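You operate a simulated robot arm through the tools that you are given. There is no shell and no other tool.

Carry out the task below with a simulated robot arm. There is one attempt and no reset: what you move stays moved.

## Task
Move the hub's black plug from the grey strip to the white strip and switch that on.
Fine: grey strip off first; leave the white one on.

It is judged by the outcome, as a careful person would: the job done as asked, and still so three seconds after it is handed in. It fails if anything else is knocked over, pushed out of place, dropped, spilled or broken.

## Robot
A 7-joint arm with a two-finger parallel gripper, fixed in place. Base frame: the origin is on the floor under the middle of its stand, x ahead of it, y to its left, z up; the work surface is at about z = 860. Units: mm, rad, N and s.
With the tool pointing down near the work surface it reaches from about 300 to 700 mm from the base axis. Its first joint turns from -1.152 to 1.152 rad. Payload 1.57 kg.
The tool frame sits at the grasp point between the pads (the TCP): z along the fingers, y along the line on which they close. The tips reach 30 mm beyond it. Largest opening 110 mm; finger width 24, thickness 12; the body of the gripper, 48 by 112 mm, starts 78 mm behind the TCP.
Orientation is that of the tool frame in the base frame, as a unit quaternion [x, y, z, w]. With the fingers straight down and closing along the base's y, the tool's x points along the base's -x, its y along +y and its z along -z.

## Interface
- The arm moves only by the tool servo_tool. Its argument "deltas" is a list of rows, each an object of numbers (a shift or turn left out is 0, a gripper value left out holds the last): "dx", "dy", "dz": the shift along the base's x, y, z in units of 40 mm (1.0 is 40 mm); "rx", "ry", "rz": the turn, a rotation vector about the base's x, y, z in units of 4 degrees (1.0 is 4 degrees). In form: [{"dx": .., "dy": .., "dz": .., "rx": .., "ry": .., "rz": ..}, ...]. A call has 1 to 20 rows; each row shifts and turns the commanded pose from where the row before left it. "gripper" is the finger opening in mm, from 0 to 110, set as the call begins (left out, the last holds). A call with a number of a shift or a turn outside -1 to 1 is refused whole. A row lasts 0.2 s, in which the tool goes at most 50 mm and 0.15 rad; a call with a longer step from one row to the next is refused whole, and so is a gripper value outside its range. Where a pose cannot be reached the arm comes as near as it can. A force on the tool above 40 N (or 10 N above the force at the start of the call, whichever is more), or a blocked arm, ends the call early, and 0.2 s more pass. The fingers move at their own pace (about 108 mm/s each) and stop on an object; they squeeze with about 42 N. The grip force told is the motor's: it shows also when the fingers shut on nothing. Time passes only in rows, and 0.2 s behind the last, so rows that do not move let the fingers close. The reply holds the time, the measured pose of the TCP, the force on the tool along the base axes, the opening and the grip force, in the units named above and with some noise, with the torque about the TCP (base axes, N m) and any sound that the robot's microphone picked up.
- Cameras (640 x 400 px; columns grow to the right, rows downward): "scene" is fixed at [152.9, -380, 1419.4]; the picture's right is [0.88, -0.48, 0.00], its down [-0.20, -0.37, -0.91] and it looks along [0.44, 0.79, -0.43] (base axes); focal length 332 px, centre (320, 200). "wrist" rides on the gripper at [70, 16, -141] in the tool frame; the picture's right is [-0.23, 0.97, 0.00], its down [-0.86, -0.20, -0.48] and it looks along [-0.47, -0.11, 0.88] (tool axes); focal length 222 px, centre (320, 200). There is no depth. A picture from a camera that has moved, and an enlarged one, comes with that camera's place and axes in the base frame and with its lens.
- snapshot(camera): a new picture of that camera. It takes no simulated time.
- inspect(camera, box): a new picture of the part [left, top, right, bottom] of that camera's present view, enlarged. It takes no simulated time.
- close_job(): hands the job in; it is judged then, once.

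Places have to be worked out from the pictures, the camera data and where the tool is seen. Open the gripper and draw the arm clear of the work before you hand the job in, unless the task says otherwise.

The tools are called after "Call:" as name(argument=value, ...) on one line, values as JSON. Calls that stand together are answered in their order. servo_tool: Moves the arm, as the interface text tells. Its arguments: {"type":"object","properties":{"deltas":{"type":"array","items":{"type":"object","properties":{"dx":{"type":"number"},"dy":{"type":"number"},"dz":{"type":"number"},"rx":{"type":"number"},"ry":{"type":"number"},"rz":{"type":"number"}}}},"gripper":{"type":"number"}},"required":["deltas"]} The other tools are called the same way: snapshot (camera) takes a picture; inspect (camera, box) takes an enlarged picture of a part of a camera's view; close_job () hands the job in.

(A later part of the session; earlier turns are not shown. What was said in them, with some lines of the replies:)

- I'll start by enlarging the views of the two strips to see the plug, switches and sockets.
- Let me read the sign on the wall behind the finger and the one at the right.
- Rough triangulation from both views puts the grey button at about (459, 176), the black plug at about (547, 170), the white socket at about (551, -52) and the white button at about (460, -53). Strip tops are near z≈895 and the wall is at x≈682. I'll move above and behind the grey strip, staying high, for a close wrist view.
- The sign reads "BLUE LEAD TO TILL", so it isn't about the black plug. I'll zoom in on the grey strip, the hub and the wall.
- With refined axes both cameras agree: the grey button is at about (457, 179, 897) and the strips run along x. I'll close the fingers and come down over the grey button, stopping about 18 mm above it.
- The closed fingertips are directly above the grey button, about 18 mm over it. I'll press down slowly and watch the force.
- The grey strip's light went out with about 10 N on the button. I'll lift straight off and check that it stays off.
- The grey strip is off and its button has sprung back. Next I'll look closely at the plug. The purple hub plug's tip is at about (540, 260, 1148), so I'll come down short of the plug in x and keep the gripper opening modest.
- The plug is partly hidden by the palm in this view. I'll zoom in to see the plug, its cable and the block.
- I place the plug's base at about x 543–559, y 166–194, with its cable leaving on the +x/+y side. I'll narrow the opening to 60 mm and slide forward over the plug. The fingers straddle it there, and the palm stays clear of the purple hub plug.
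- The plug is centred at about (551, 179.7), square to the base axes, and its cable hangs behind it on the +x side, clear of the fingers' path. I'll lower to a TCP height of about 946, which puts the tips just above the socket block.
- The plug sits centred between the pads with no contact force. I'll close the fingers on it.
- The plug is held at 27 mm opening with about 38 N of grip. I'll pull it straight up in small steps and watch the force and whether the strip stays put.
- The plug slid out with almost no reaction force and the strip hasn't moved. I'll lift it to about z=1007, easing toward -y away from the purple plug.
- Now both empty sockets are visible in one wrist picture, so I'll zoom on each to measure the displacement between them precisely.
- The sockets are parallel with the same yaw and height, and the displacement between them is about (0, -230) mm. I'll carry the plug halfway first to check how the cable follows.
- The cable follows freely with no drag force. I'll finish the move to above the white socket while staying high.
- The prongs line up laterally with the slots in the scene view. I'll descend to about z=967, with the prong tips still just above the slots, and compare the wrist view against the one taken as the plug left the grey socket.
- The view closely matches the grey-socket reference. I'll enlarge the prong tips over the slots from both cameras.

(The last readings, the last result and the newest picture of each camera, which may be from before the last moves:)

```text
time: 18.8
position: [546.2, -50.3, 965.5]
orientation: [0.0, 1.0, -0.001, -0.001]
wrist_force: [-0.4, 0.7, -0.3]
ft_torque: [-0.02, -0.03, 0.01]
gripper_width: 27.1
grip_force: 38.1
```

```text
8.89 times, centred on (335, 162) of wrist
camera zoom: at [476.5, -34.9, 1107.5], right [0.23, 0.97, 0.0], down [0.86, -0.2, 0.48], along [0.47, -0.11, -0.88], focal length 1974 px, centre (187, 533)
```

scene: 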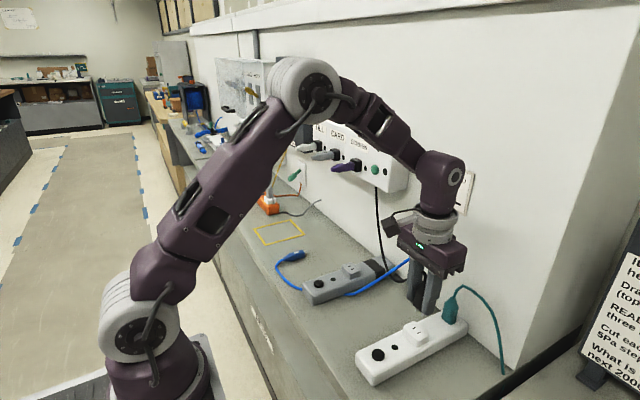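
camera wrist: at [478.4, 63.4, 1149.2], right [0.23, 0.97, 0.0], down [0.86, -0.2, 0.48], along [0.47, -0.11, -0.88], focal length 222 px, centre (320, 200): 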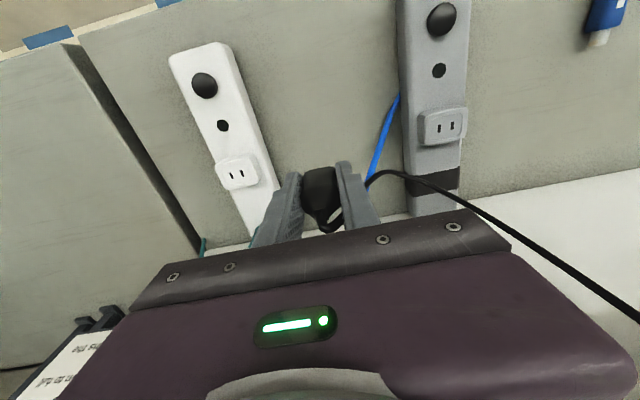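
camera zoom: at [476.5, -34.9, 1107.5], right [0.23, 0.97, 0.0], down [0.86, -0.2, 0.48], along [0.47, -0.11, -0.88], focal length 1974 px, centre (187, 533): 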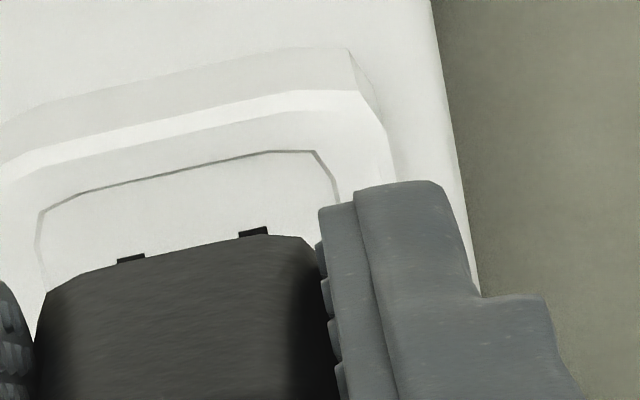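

The tips hover just above the slots. I'll zoom further for a sub-millimetre check of each prong against its slot.

Call:
inspect(camera="scene", box=[409, 321, 425, 331])

Call:
inspect(camera="scene", box=[414, 326, 430, 336])

```text
16.00 times, centred on (417, 326) of scene
camera zoom: at [152.9, -380.0, 1419.4], right [0.88, -0.48, 0.0], down [-0.2, -0.37, -0.91], along [0.44, 0.79, -0.43], focal length 5311 px, centre (-1232, -1816)
```

zoom: 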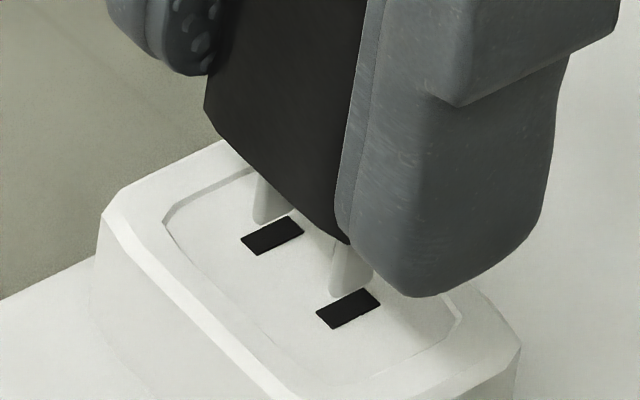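

```text
16.00 times, centred on (422, 331) of scene
camera zoom: at [152.9, -380.0, 1419.4], right [0.88, -0.48, 0.0], down [-0.2, -0.37, -0.91], along [0.44, 0.79, -0.43], focal length 5311 px, centre (-1312, -1896)
```

zoom: 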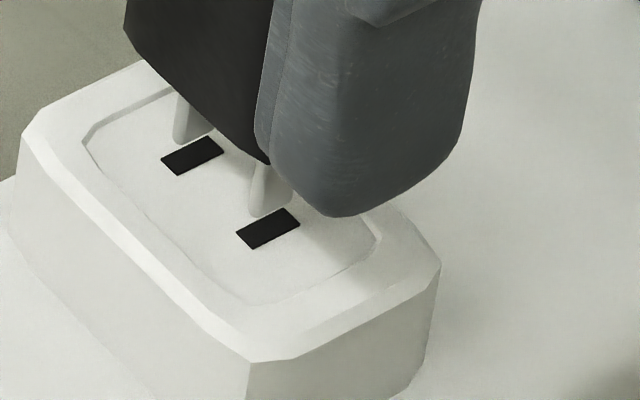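

Prongs and slots coincide within about half a millimetre, inside the slot clearance. I'll start inserting in small steps and check the force.

Call:
servo_tool(deltas=[{"dz": -0.05}, {"dz": -0.05}, {"dz": -0.05}, {"dz": -0.025}])

Call:
inspect(camera="scene", box=[401, 314, 433, 338])

```text
time: 19.8
position: [547.0, -49.6, 958.0]
orientation: [0.0, 1.0, 0.0, -0.001]
wrist_force: [-0.2, -0.5, -1.1]
ft_torque: [-0.01, 0.02, -0.02]
gripper_width: 26.8
grip_force: 38.3
```

```text
16.00 times, centred on (417, 326) of scene
camera zoom: at [152.9, -380.0, 1419.4], right [0.88, -0.48, 0.0], down [-0.2, -0.37, -0.91], along [0.44, 0.79, -0.43], focal length 5311 px, centre (-1232, -1816)
```

zoom: 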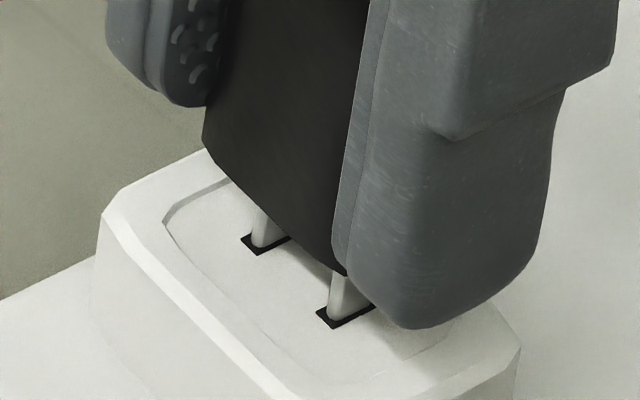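

Both prongs have entered their slots with no side force. I'll push down toward the seated height.

Call:
servo_tool(deltas=[{"dz": -0.08}, {"dz": -0.08}, {"dz": -0.05}, {"dz": -0.05}, {"dz": -0.04}])

Call:
inspect(camera="scene", box=[391, 304, 443, 344])

Call:
inspect(camera="wrist", box=[250, 110, 410, 240])

```text
time: 21.0
position: [547.1, -50.6, 946.1]
orientation: [-0.001, 1.0, 0.0, 0.0]
wrist_force: [0.1, 0.5, 1.4]
ft_torque: [-0.03, 0.05, 0.0]
gripper_width: 27.2
grip_force: 37.9
```

```text
10.00 times, centred on (417, 324) of scene
camera zoom: at [152.8, -380.0, 1419.4], right [0.88, -0.48, 0.0], down [-0.2, -0.37, -0.91], along [0.44, 0.79, -0.43], focal length 3319 px, centre (-650, -1040)
```

zoom: 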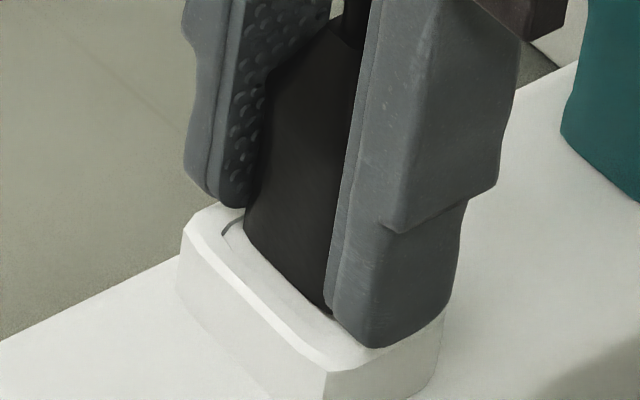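

```text
3.08 times, centred on (330, 175) of wrist
camera zoom: at [477.8, -35.0, 1089.6], right [0.23, 0.97, 0.0], down [0.85, -0.2, 0.48], along [0.47, -0.11, -0.88], focal length 684 px, centre (289, 277)
```

zoom: 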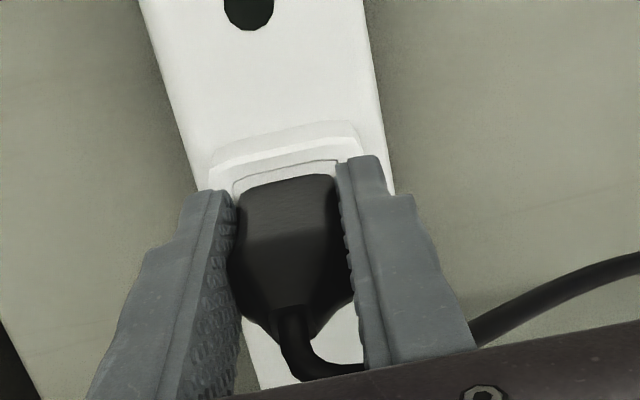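

The plug is almost seated and the force is only starting to rise. I'll push in 1 mm steps until it bottoms out.

Call:
servo_tool(deltas=[{"dz": -0.025}, {"dz": -0.025}, {}])

Call:
inspect(camera="scene", box=[391, 304, 443, 344])

```text
time: 21.8
position: [547.9, -49.0, 945.4]
orientation: [0.0, 1.0, 0.0, 0.001]
wrist_force: [2.0, -1.6, 6.3]
ft_torque: [-0.06, -0.12, 0.0]
gripper_width: 26.8
grip_force: 37.5
```

```text
10.00 times, centred on (417, 324) of scene
camera zoom: at [152.8, -380.1, 1419.4], right [0.88, -0.48, 0.0], down [-0.2, -0.37, -0.91], along [0.44, 0.79, -0.42], focal length 3319 px, centre (-650, -1040)
```

zoom: 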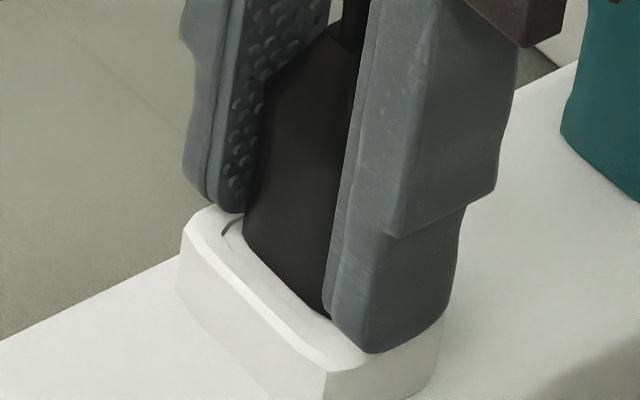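

The reaction is 6 N at 1.4 mm below the height where it sat seated in the grey socket, so it is bottoming. One more small push will make sure, then I'll relax the preload.

Call:
servo_tool(deltas=[{"dz": -0.025}, {"dz": -0.025}, {}])

Call:
servo_tool(deltas=[{"dz": 0.05}, {"dz": 0.03}, {}])

Call:
inspect(camera="scene", box=[391, 304, 443, 344])

Call:
inspect(camera="wrist", box=[250, 110, 410, 240])

```text
time: 22.6
position: [547.8, -50.1, 946.1]
orientation: [-0.001, 1.0, 0.0, 0.002]
wrist_force: [-2.2, 2.2, 32.7]
ft_torque: [0.01, -0.08, -0.01]
gripper_width: 27.2
grip_force: 38.0
```

```text
time: 23.4
position: [546.6, -50.7, 946.6]
orientation: [0.0, 1.0, 0.0, -0.002]
wrist_force: [1.8, 0.3, -7.7]
ft_torque: [0.01, -0.02, 0.0]
gripper_width: 27.2
grip_force: 37.2
```

```text
10.00 times, centred on (417, 324) of scene
camera zoom: at [153.0, -380.0, 1419.4], right [0.88, -0.48, 0.0], down [-0.2, -0.37, -0.91], along [0.44, 0.79, -0.43], focal length 3319 px, centre (-650, -1040)
```

zoom: 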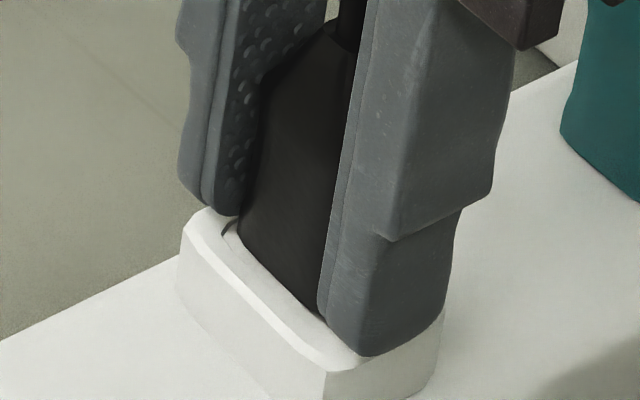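

```text
3.08 times, centred on (330, 175) of wrist
camera zoom: at [477.3, -35.0, 1088.2], right [0.23, 0.97, 0.0], down [0.86, -0.2, 0.48], along [0.46, -0.11, -0.88], focal length 684 px, centre (289, 277)
```

zoom: 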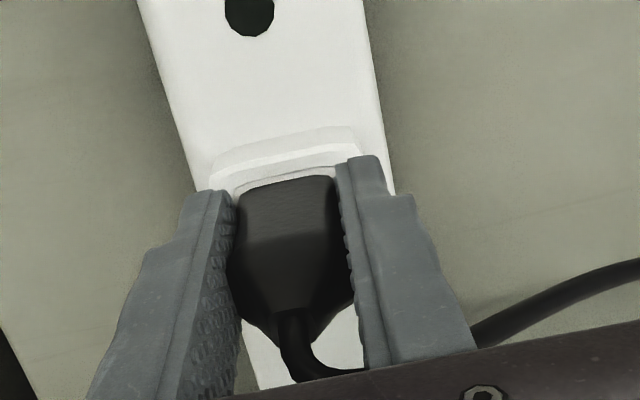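

The plug bottomed out at about 33 N and now resists a slight upward pull (-8 N), so it is seated and retained. I'll ease the pull to zero, then open the fingers.

Call:
servo_tool(deltas=[{"dz": -0.025}, {}])

Call:
servo_tool(deltas=[{}, {}, {}], gripper=60)

Call:
inspect(camera="wrist", box=[250, 110, 410, 240])

Call:
inspect(camera="scene", box=[360, 250, 480, 350])

```text
time: 24.0
position: [546.7, -49.4, 946.4]
orientation: [0.0, 1.0, 0.0, -0.001]
wrist_force: [-6.9, 0.1, 5.0]
ft_torque: [-0.02, 0.2, -0.03]
gripper_width: 27.0
grip_force: 37.5
```

```text
time: 24.8
position: [547.1, -50.5, 946.1]
orientation: [0.001, 1.0, 0.0, 0.0]
wrist_force: [0.3, -0.9, -0.2]
ft_torque: [-0.01, -0.02, -0.03]
gripper_width: 59.7
grip_force: 0.1
```

```text
3.08 times, centred on (330, 175) of wrist
camera zoom: at [477.9, -34.9, 1087.6], right [0.23, 0.97, 0.0], down [0.86, -0.2, 0.48], along [0.47, -0.11, -0.88], focal length 684 px, centre (289, 277)
```

zoom: 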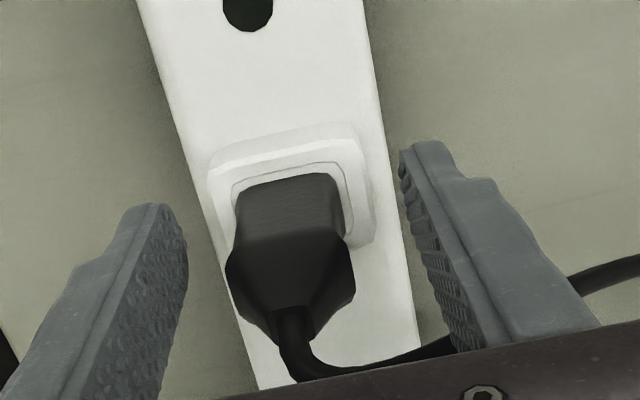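

```text
4.00 times, centred on (420, 300) of scene
camera zoom: at [152.9, -380.0, 1419.4], right [0.88, -0.48, 0.0], down [-0.2, -0.37, -0.91], along [0.44, 0.79, -0.43], focal length 1328 px, centre (-80, -200)
```

zoom: 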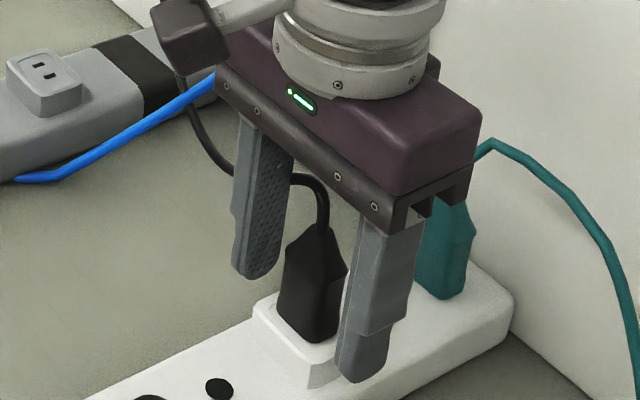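

The plug is released and standing seated in the white socket. I'll lift straight up, clear of the plug and its cable.

Call:
servo_tool(deltas=[{"dz": 0.2}, {"dz": 0.4}, {"dz": 0.6}, {"dz": 0.6}, {"dz": 0.6}, {"dz": 0.4}, {}])

Call:
snapshot(camera="scene")

Call:
snapshot(camera="wrist")

Call:
inspect(camera="scene", box=[350, 250, 480, 390])

```text
time: 26.4
position: [548.6, -50.7, 1056.8]
orientation: [0.0, 1.0, 0.0, 0.0]
wrist_force: [0.7, -0.2, -1.3]
ft_torque: [-0.01, -0.03, -0.02]
gripper_width: 59.8
grip_force: 0.0
```

```text
taken
```

scene: 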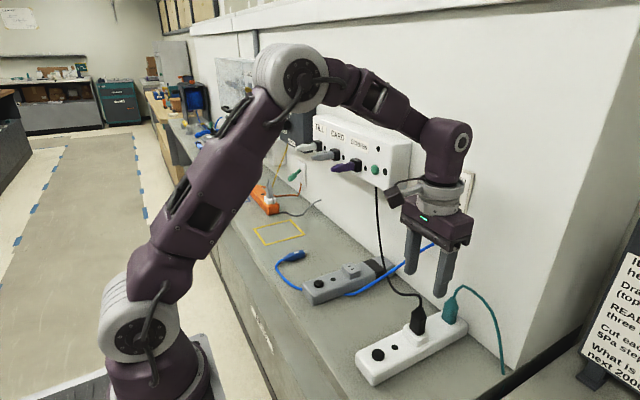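

```text
taken
camera wrist: at [478.3, -35.4, 1199.0], right [0.23, 0.97, 0.0], down [0.86, -0.2, 0.48], along [0.47, -0.11, -0.88], focal length 222 px, centre (320, 200)
```

wrist: 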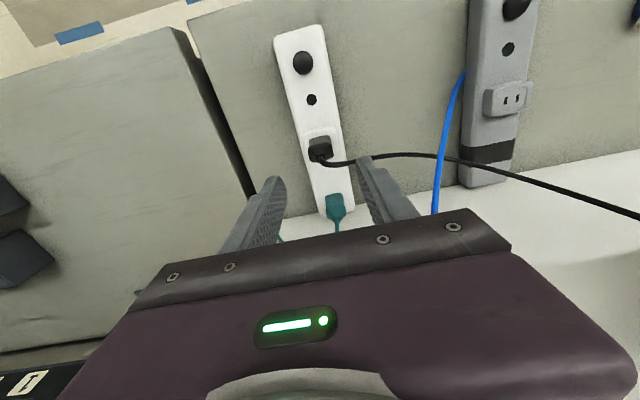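

```text
2.86 times, centred on (415, 320) of scene
camera zoom: at [152.9, -380.0, 1419.4], right [0.88, -0.48, 0.0], down [-0.2, -0.37, -0.91], along [0.44, 0.79, -0.43], focal length 948 px, centre (49, -143)
```

zoom: 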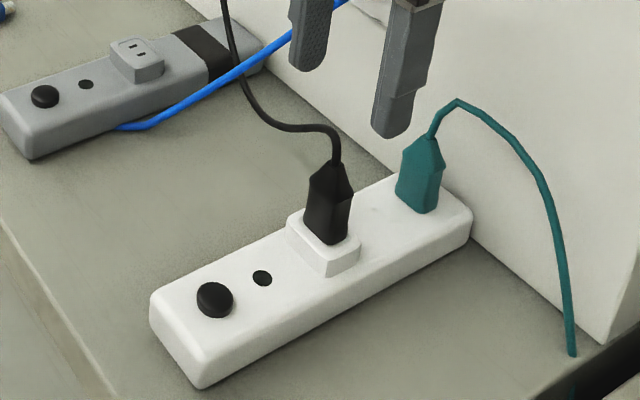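

The plug is fully seated, the white strip hasn't moved, and the cable drapes freely. Next I'll go back to above the white button at about (457.5, -51), close the fingers and come down to roughly 20 mm above it.

Call:
servo_tool(deltas=[{"dx": -0.4}, {"dx": -0.5}, {"dx": -0.5}, {"dx": -0.5}, {"dx": -0.34}, {}], gripper=60)

Call:
servo_tool(deltas=[{"dz": -0.4}, {"dz": -0.6}, {"dz": -0.6}, {"dz": -0.6}, {"dz": -0.4}, {"dz": -0.15}, {}], gripper=0)

Call:
snapshot(camera="wrist")

Call:
inspect(camera="scene", box=[340, 290, 460, 390])

Call:
inspect(camera="wrist", box=[270, 110, 390, 200])

```text
time: 27.8
position: [458.1, -50.3, 1057.9]
orientation: [-0.001, 1.0, -0.001, 0.0]
wrist_force: [-0.3, -0.1, 0.6]
ft_torque: [0.02, 0.03, 0.04]
gripper_width: 60.0
grip_force: 0.1
```

```text
time: 29.4
position: [457.7, -50.1, 947.6]
orientation: [0.0, 1.0, 0.001, 0.0]
wrist_force: [0.6, 0.0, 0.4]
ft_torque: [-0.02, 0.0, 0.01]
gripper_width: 0.0
grip_force: 21.2
```

```text
taken
camera wrist: at [387.6, -34.5, 1089.4], right [0.23, 0.97, 0.0], down [0.86, -0.2, 0.48], along [0.47, -0.11, -0.88], focal length 222 px, centre (320, 200)
```

wrist: 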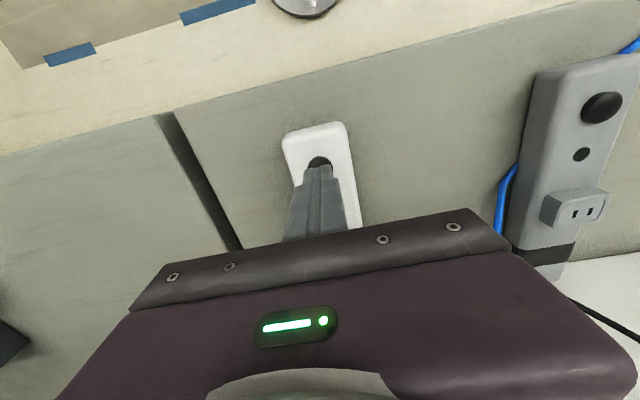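

```text
4.00 times, centred on (400, 340) of scene
camera zoom: at [152.9, -380.0, 1419.4], right [0.88, -0.48, 0.0], down [-0.2, -0.37, -0.91], along [0.44, 0.79, -0.43], focal length 1328 px, centre (0, -360)
```

zoom: 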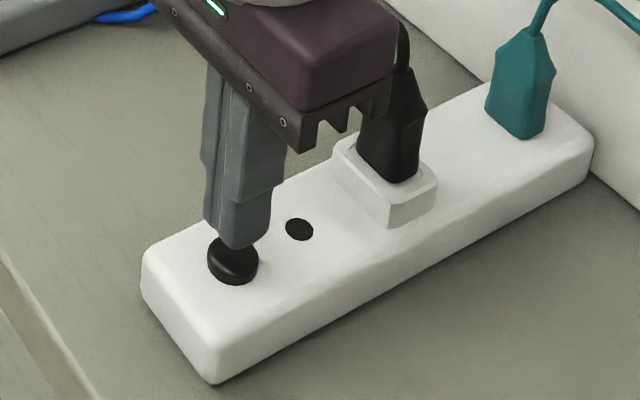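

```text
4.44 times, centred on (330, 155) of wrist
camera zoom: at [387.6, -34.5, 1089.4], right [0.23, 0.97, 0.0], down [0.86, -0.2, 0.48], along [0.47, -0.11, -0.88], focal length 987 px, centre (276, 400)
```

zoom: 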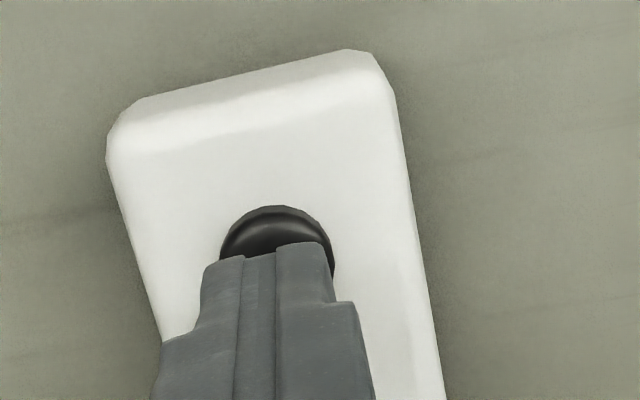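

The closed tips are centred just above the white button, which stands proud in its off state. I'll press down gradually while watching the force and the indicator.

Call:
servo_tool(deltas=[{"dz": -0.1}, {"dz": -0.1}, {"dz": -0.1}, {"dz": -0.05}, {"dz": -0.05}, {"dz": -0.05}])

Call:
inspect(camera="scene", box=[340, 290, 460, 390])

```text
time: 30.8
position: [457.6, -51.0, 929.4]
orientation: [-0.001, 1.0, 0.0, 0.0]
wrist_force: [-1.2, 0.5, 1.2]
ft_torque: [-0.01, 0.02, 0.02]
gripper_width: 0.0
grip_force: 21.3
```

```text
4.00 times, centred on (400, 340) of scene
camera zoom: at [152.8, -380.0, 1419.4], right [0.88, -0.48, 0.0], down [-0.2, -0.37, -0.91], along [0.44, 0.79, -0.43], focal length 1328 px, centre (0, -360)
```

zoom: 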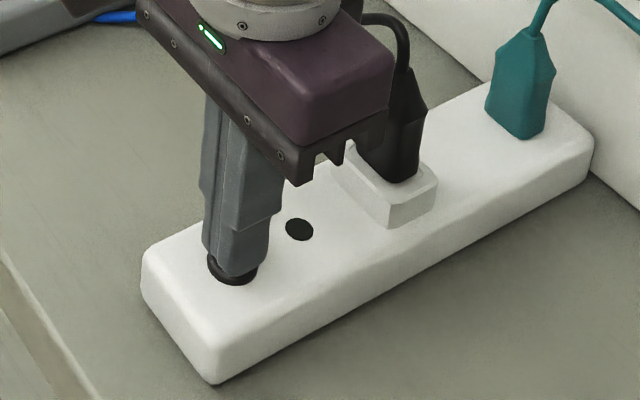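

Only about 1 N so far and the indicator is still dark. I'll keep pressing in 1–2 mm steps.

Call:
servo_tool(deltas=[{"dz": -0.05}, {"dz": -0.025}])

Call:
inspect(camera="scene", box=[340, 290, 460, 390])

```text
time: 31.4
position: [456.9, -49.3, 926.6]
orientation: [0.0, 1.0, 0.0, 0.0]
wrist_force: [-0.2, 0.5, 3.3]
ft_torque: [0.04, 0.01, -0.02]
gripper_width: 0.0
grip_force: 21.0
heard: click
```

```text
4.00 times, centred on (400, 340) of scene
camera zoom: at [152.8, -380.0, 1419.4], right [0.88, -0.48, 0.0], down [-0.2, -0.37, -0.91], along [0.44, 0.79, -0.43], focal length 1328 px, centre (0, -360)
```

zoom: 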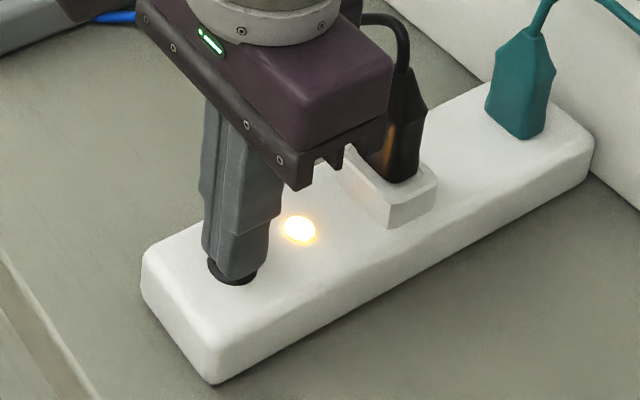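

A click was heard and the white strip's light is on. I'll lift straight off the button so it isn't pressed again.

Call:
servo_tool(deltas=[{"dz": 0.15}, {"dz": 0.4}, {"dz": 0.7}, {"dz": 0.9}, {"dz": 0.9}, {"dz": 0.9}, {}])

Call:
snapshot(camera="scene")

Call:
inspect(camera="scene", box=[290, 240, 490, 390])

Call:
inspect(camera="scene", box=[280, 110, 420, 210])

```text
time: 33.0
position: [454.9, -49.5, 1086.0]
orientation: [-0.001, 1.0, 0.0, 0.0]
wrist_force: [-0.5, 0.3, 0.6]
ft_torque: [0.01, -0.01, 0.0]
gripper_width: 0.0
grip_force: 21.5
```

```text
taken
```

scene: 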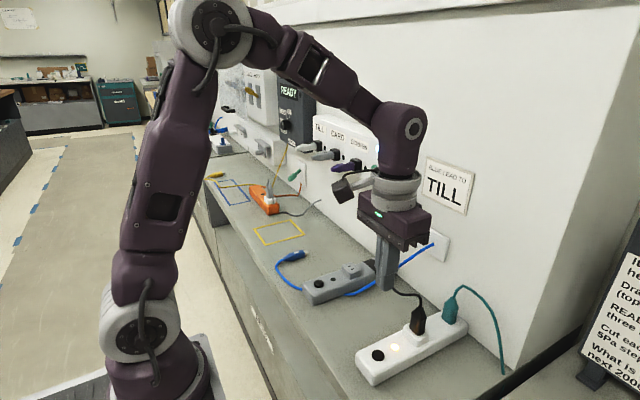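

```text
2.67 times, centred on (390, 315) of scene
camera zoom: at [152.8, -380.0, 1419.4], right [0.88, -0.48, 0.0], down [-0.2, -0.37, -0.91], along [0.44, 0.79, -0.43], focal length 885 px, centre (133, -107)
```

zoom: 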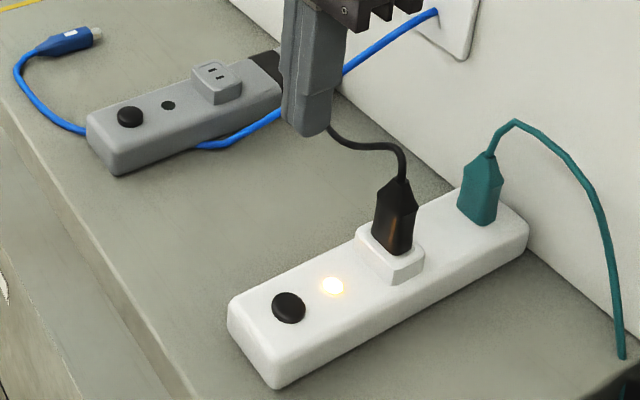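

```text
4.00 times, centred on (350, 160) of scene
camera zoom: at [152.8, -380.0, 1419.4], right [0.88, -0.48, 0.0], down [-0.2, -0.37, -0.91], along [0.44, 0.79, -0.43], focal length 1328 px, centre (200, 360)
```

zoom: 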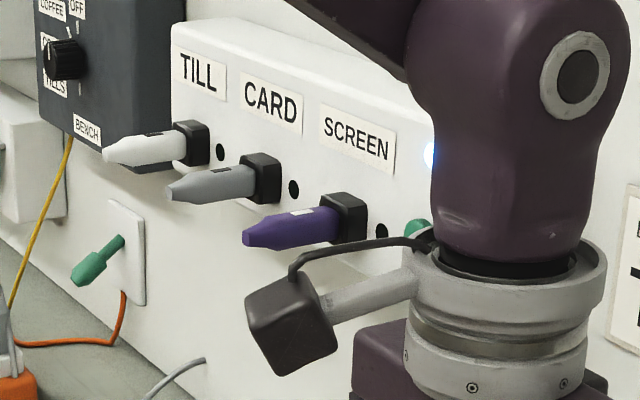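

The white strip's light stays on, the grey strip is off and the plug is seated. I'll open the gripper and retreat up and back to around the starting pose.

Call:
servo_tool(deltas=[{"dz": 0.7, "dy": -0.1}, {"dz": 0.9, "dy": -0.25}, {"dz": 0.9, "dx": -0.3, "dy": -0.25}, {"dz": 0.8, "dx": -0.5, "dy": -0.25}, {"dz": 0.5, "dx": -0.5, "dy": -0.15}, {}, {}, {}, {}, {}], gripper=110)

Call:
snapshot(camera="scene")

Call:
inspect(camera="scene", box=[270, 110, 510, 390])

Call:
inspect(camera="scene", box=[390, 300, 460, 350])

Call:
snapshot(camera="wrist")

```text
time: 35.2
position: [406.3, -91.1, 1235.1]
orientation: [0.001, 1.0, 0.0, 0.0]
wrist_force: [0.5, -0.4, -0.7]
ft_torque: [-0.01, -0.02, -0.02]
gripper_width: 110.0
grip_force: 0.0
```

```text
taken
```

scene: 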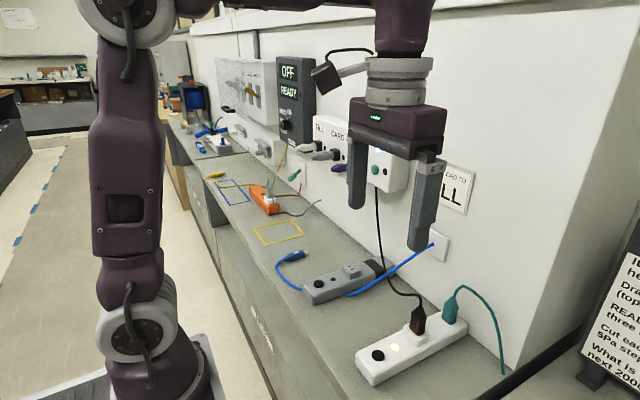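

```text
1.43 times, centred on (390, 250) of scene
camera zoom: at [152.9, -380.0, 1419.4], right [0.88, -0.48, 0.0], down [-0.2, -0.37, -0.91], along [0.44, 0.79, -0.43], focal length 474 px, centre (220, 129)
```

zoom: 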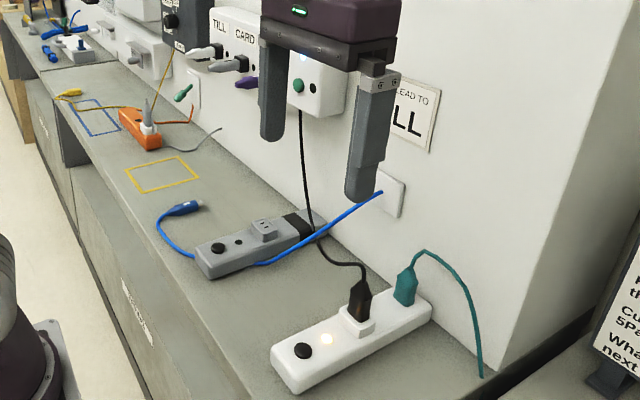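

```text
8.00 times, centred on (425, 325) of scene
camera zoom: at [152.9, -380.0, 1419.4], right [0.88, -0.48, 0.0], down [-0.2, -0.37, -0.91], along [0.44, 0.79, -0.43], focal length 2655 px, centre (-520, -800)
```

zoom: 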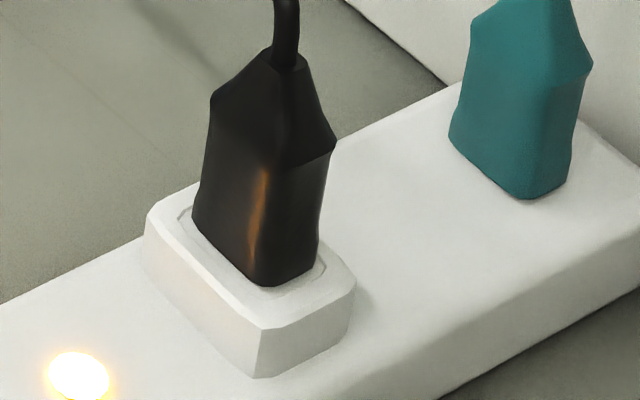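

```text
taken
camera wrist: at [335.5, -75.6, 1378.1], right [0.23, 0.97, 0.0], down [0.86, -0.2, 0.48], along [0.47, -0.11, -0.88], focal length 222 px, centre (320, 200)
```

wrist: 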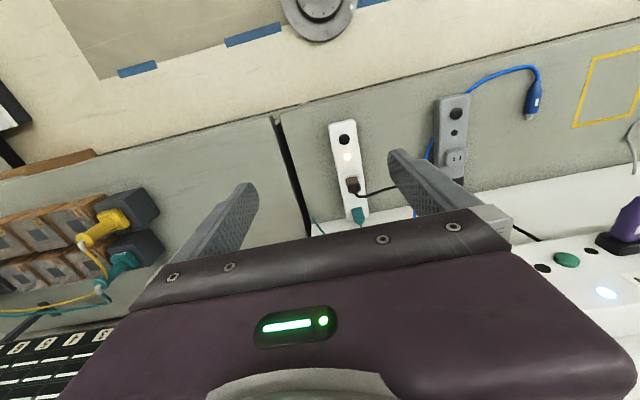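

Everything is in its final state: the black plug is seated flush in the white strip, its light is on, and the grey strip is off and empty. The hub light is lit, nothing else has moved, and the arm is clear with the gripper open, so I'm handing in the job.

Call:
close_job()

```text
The job is handed in.
```

The hub's black plug is now in the white strip, and the white strip is on with its light lit. I switched the grey strip off before unplugging, and it is still off.

The plug is fully seated in its new socket, and the hub's own light is on. In the last pictures nothing else had moved. The gripper is open and the arm is clear of the work.
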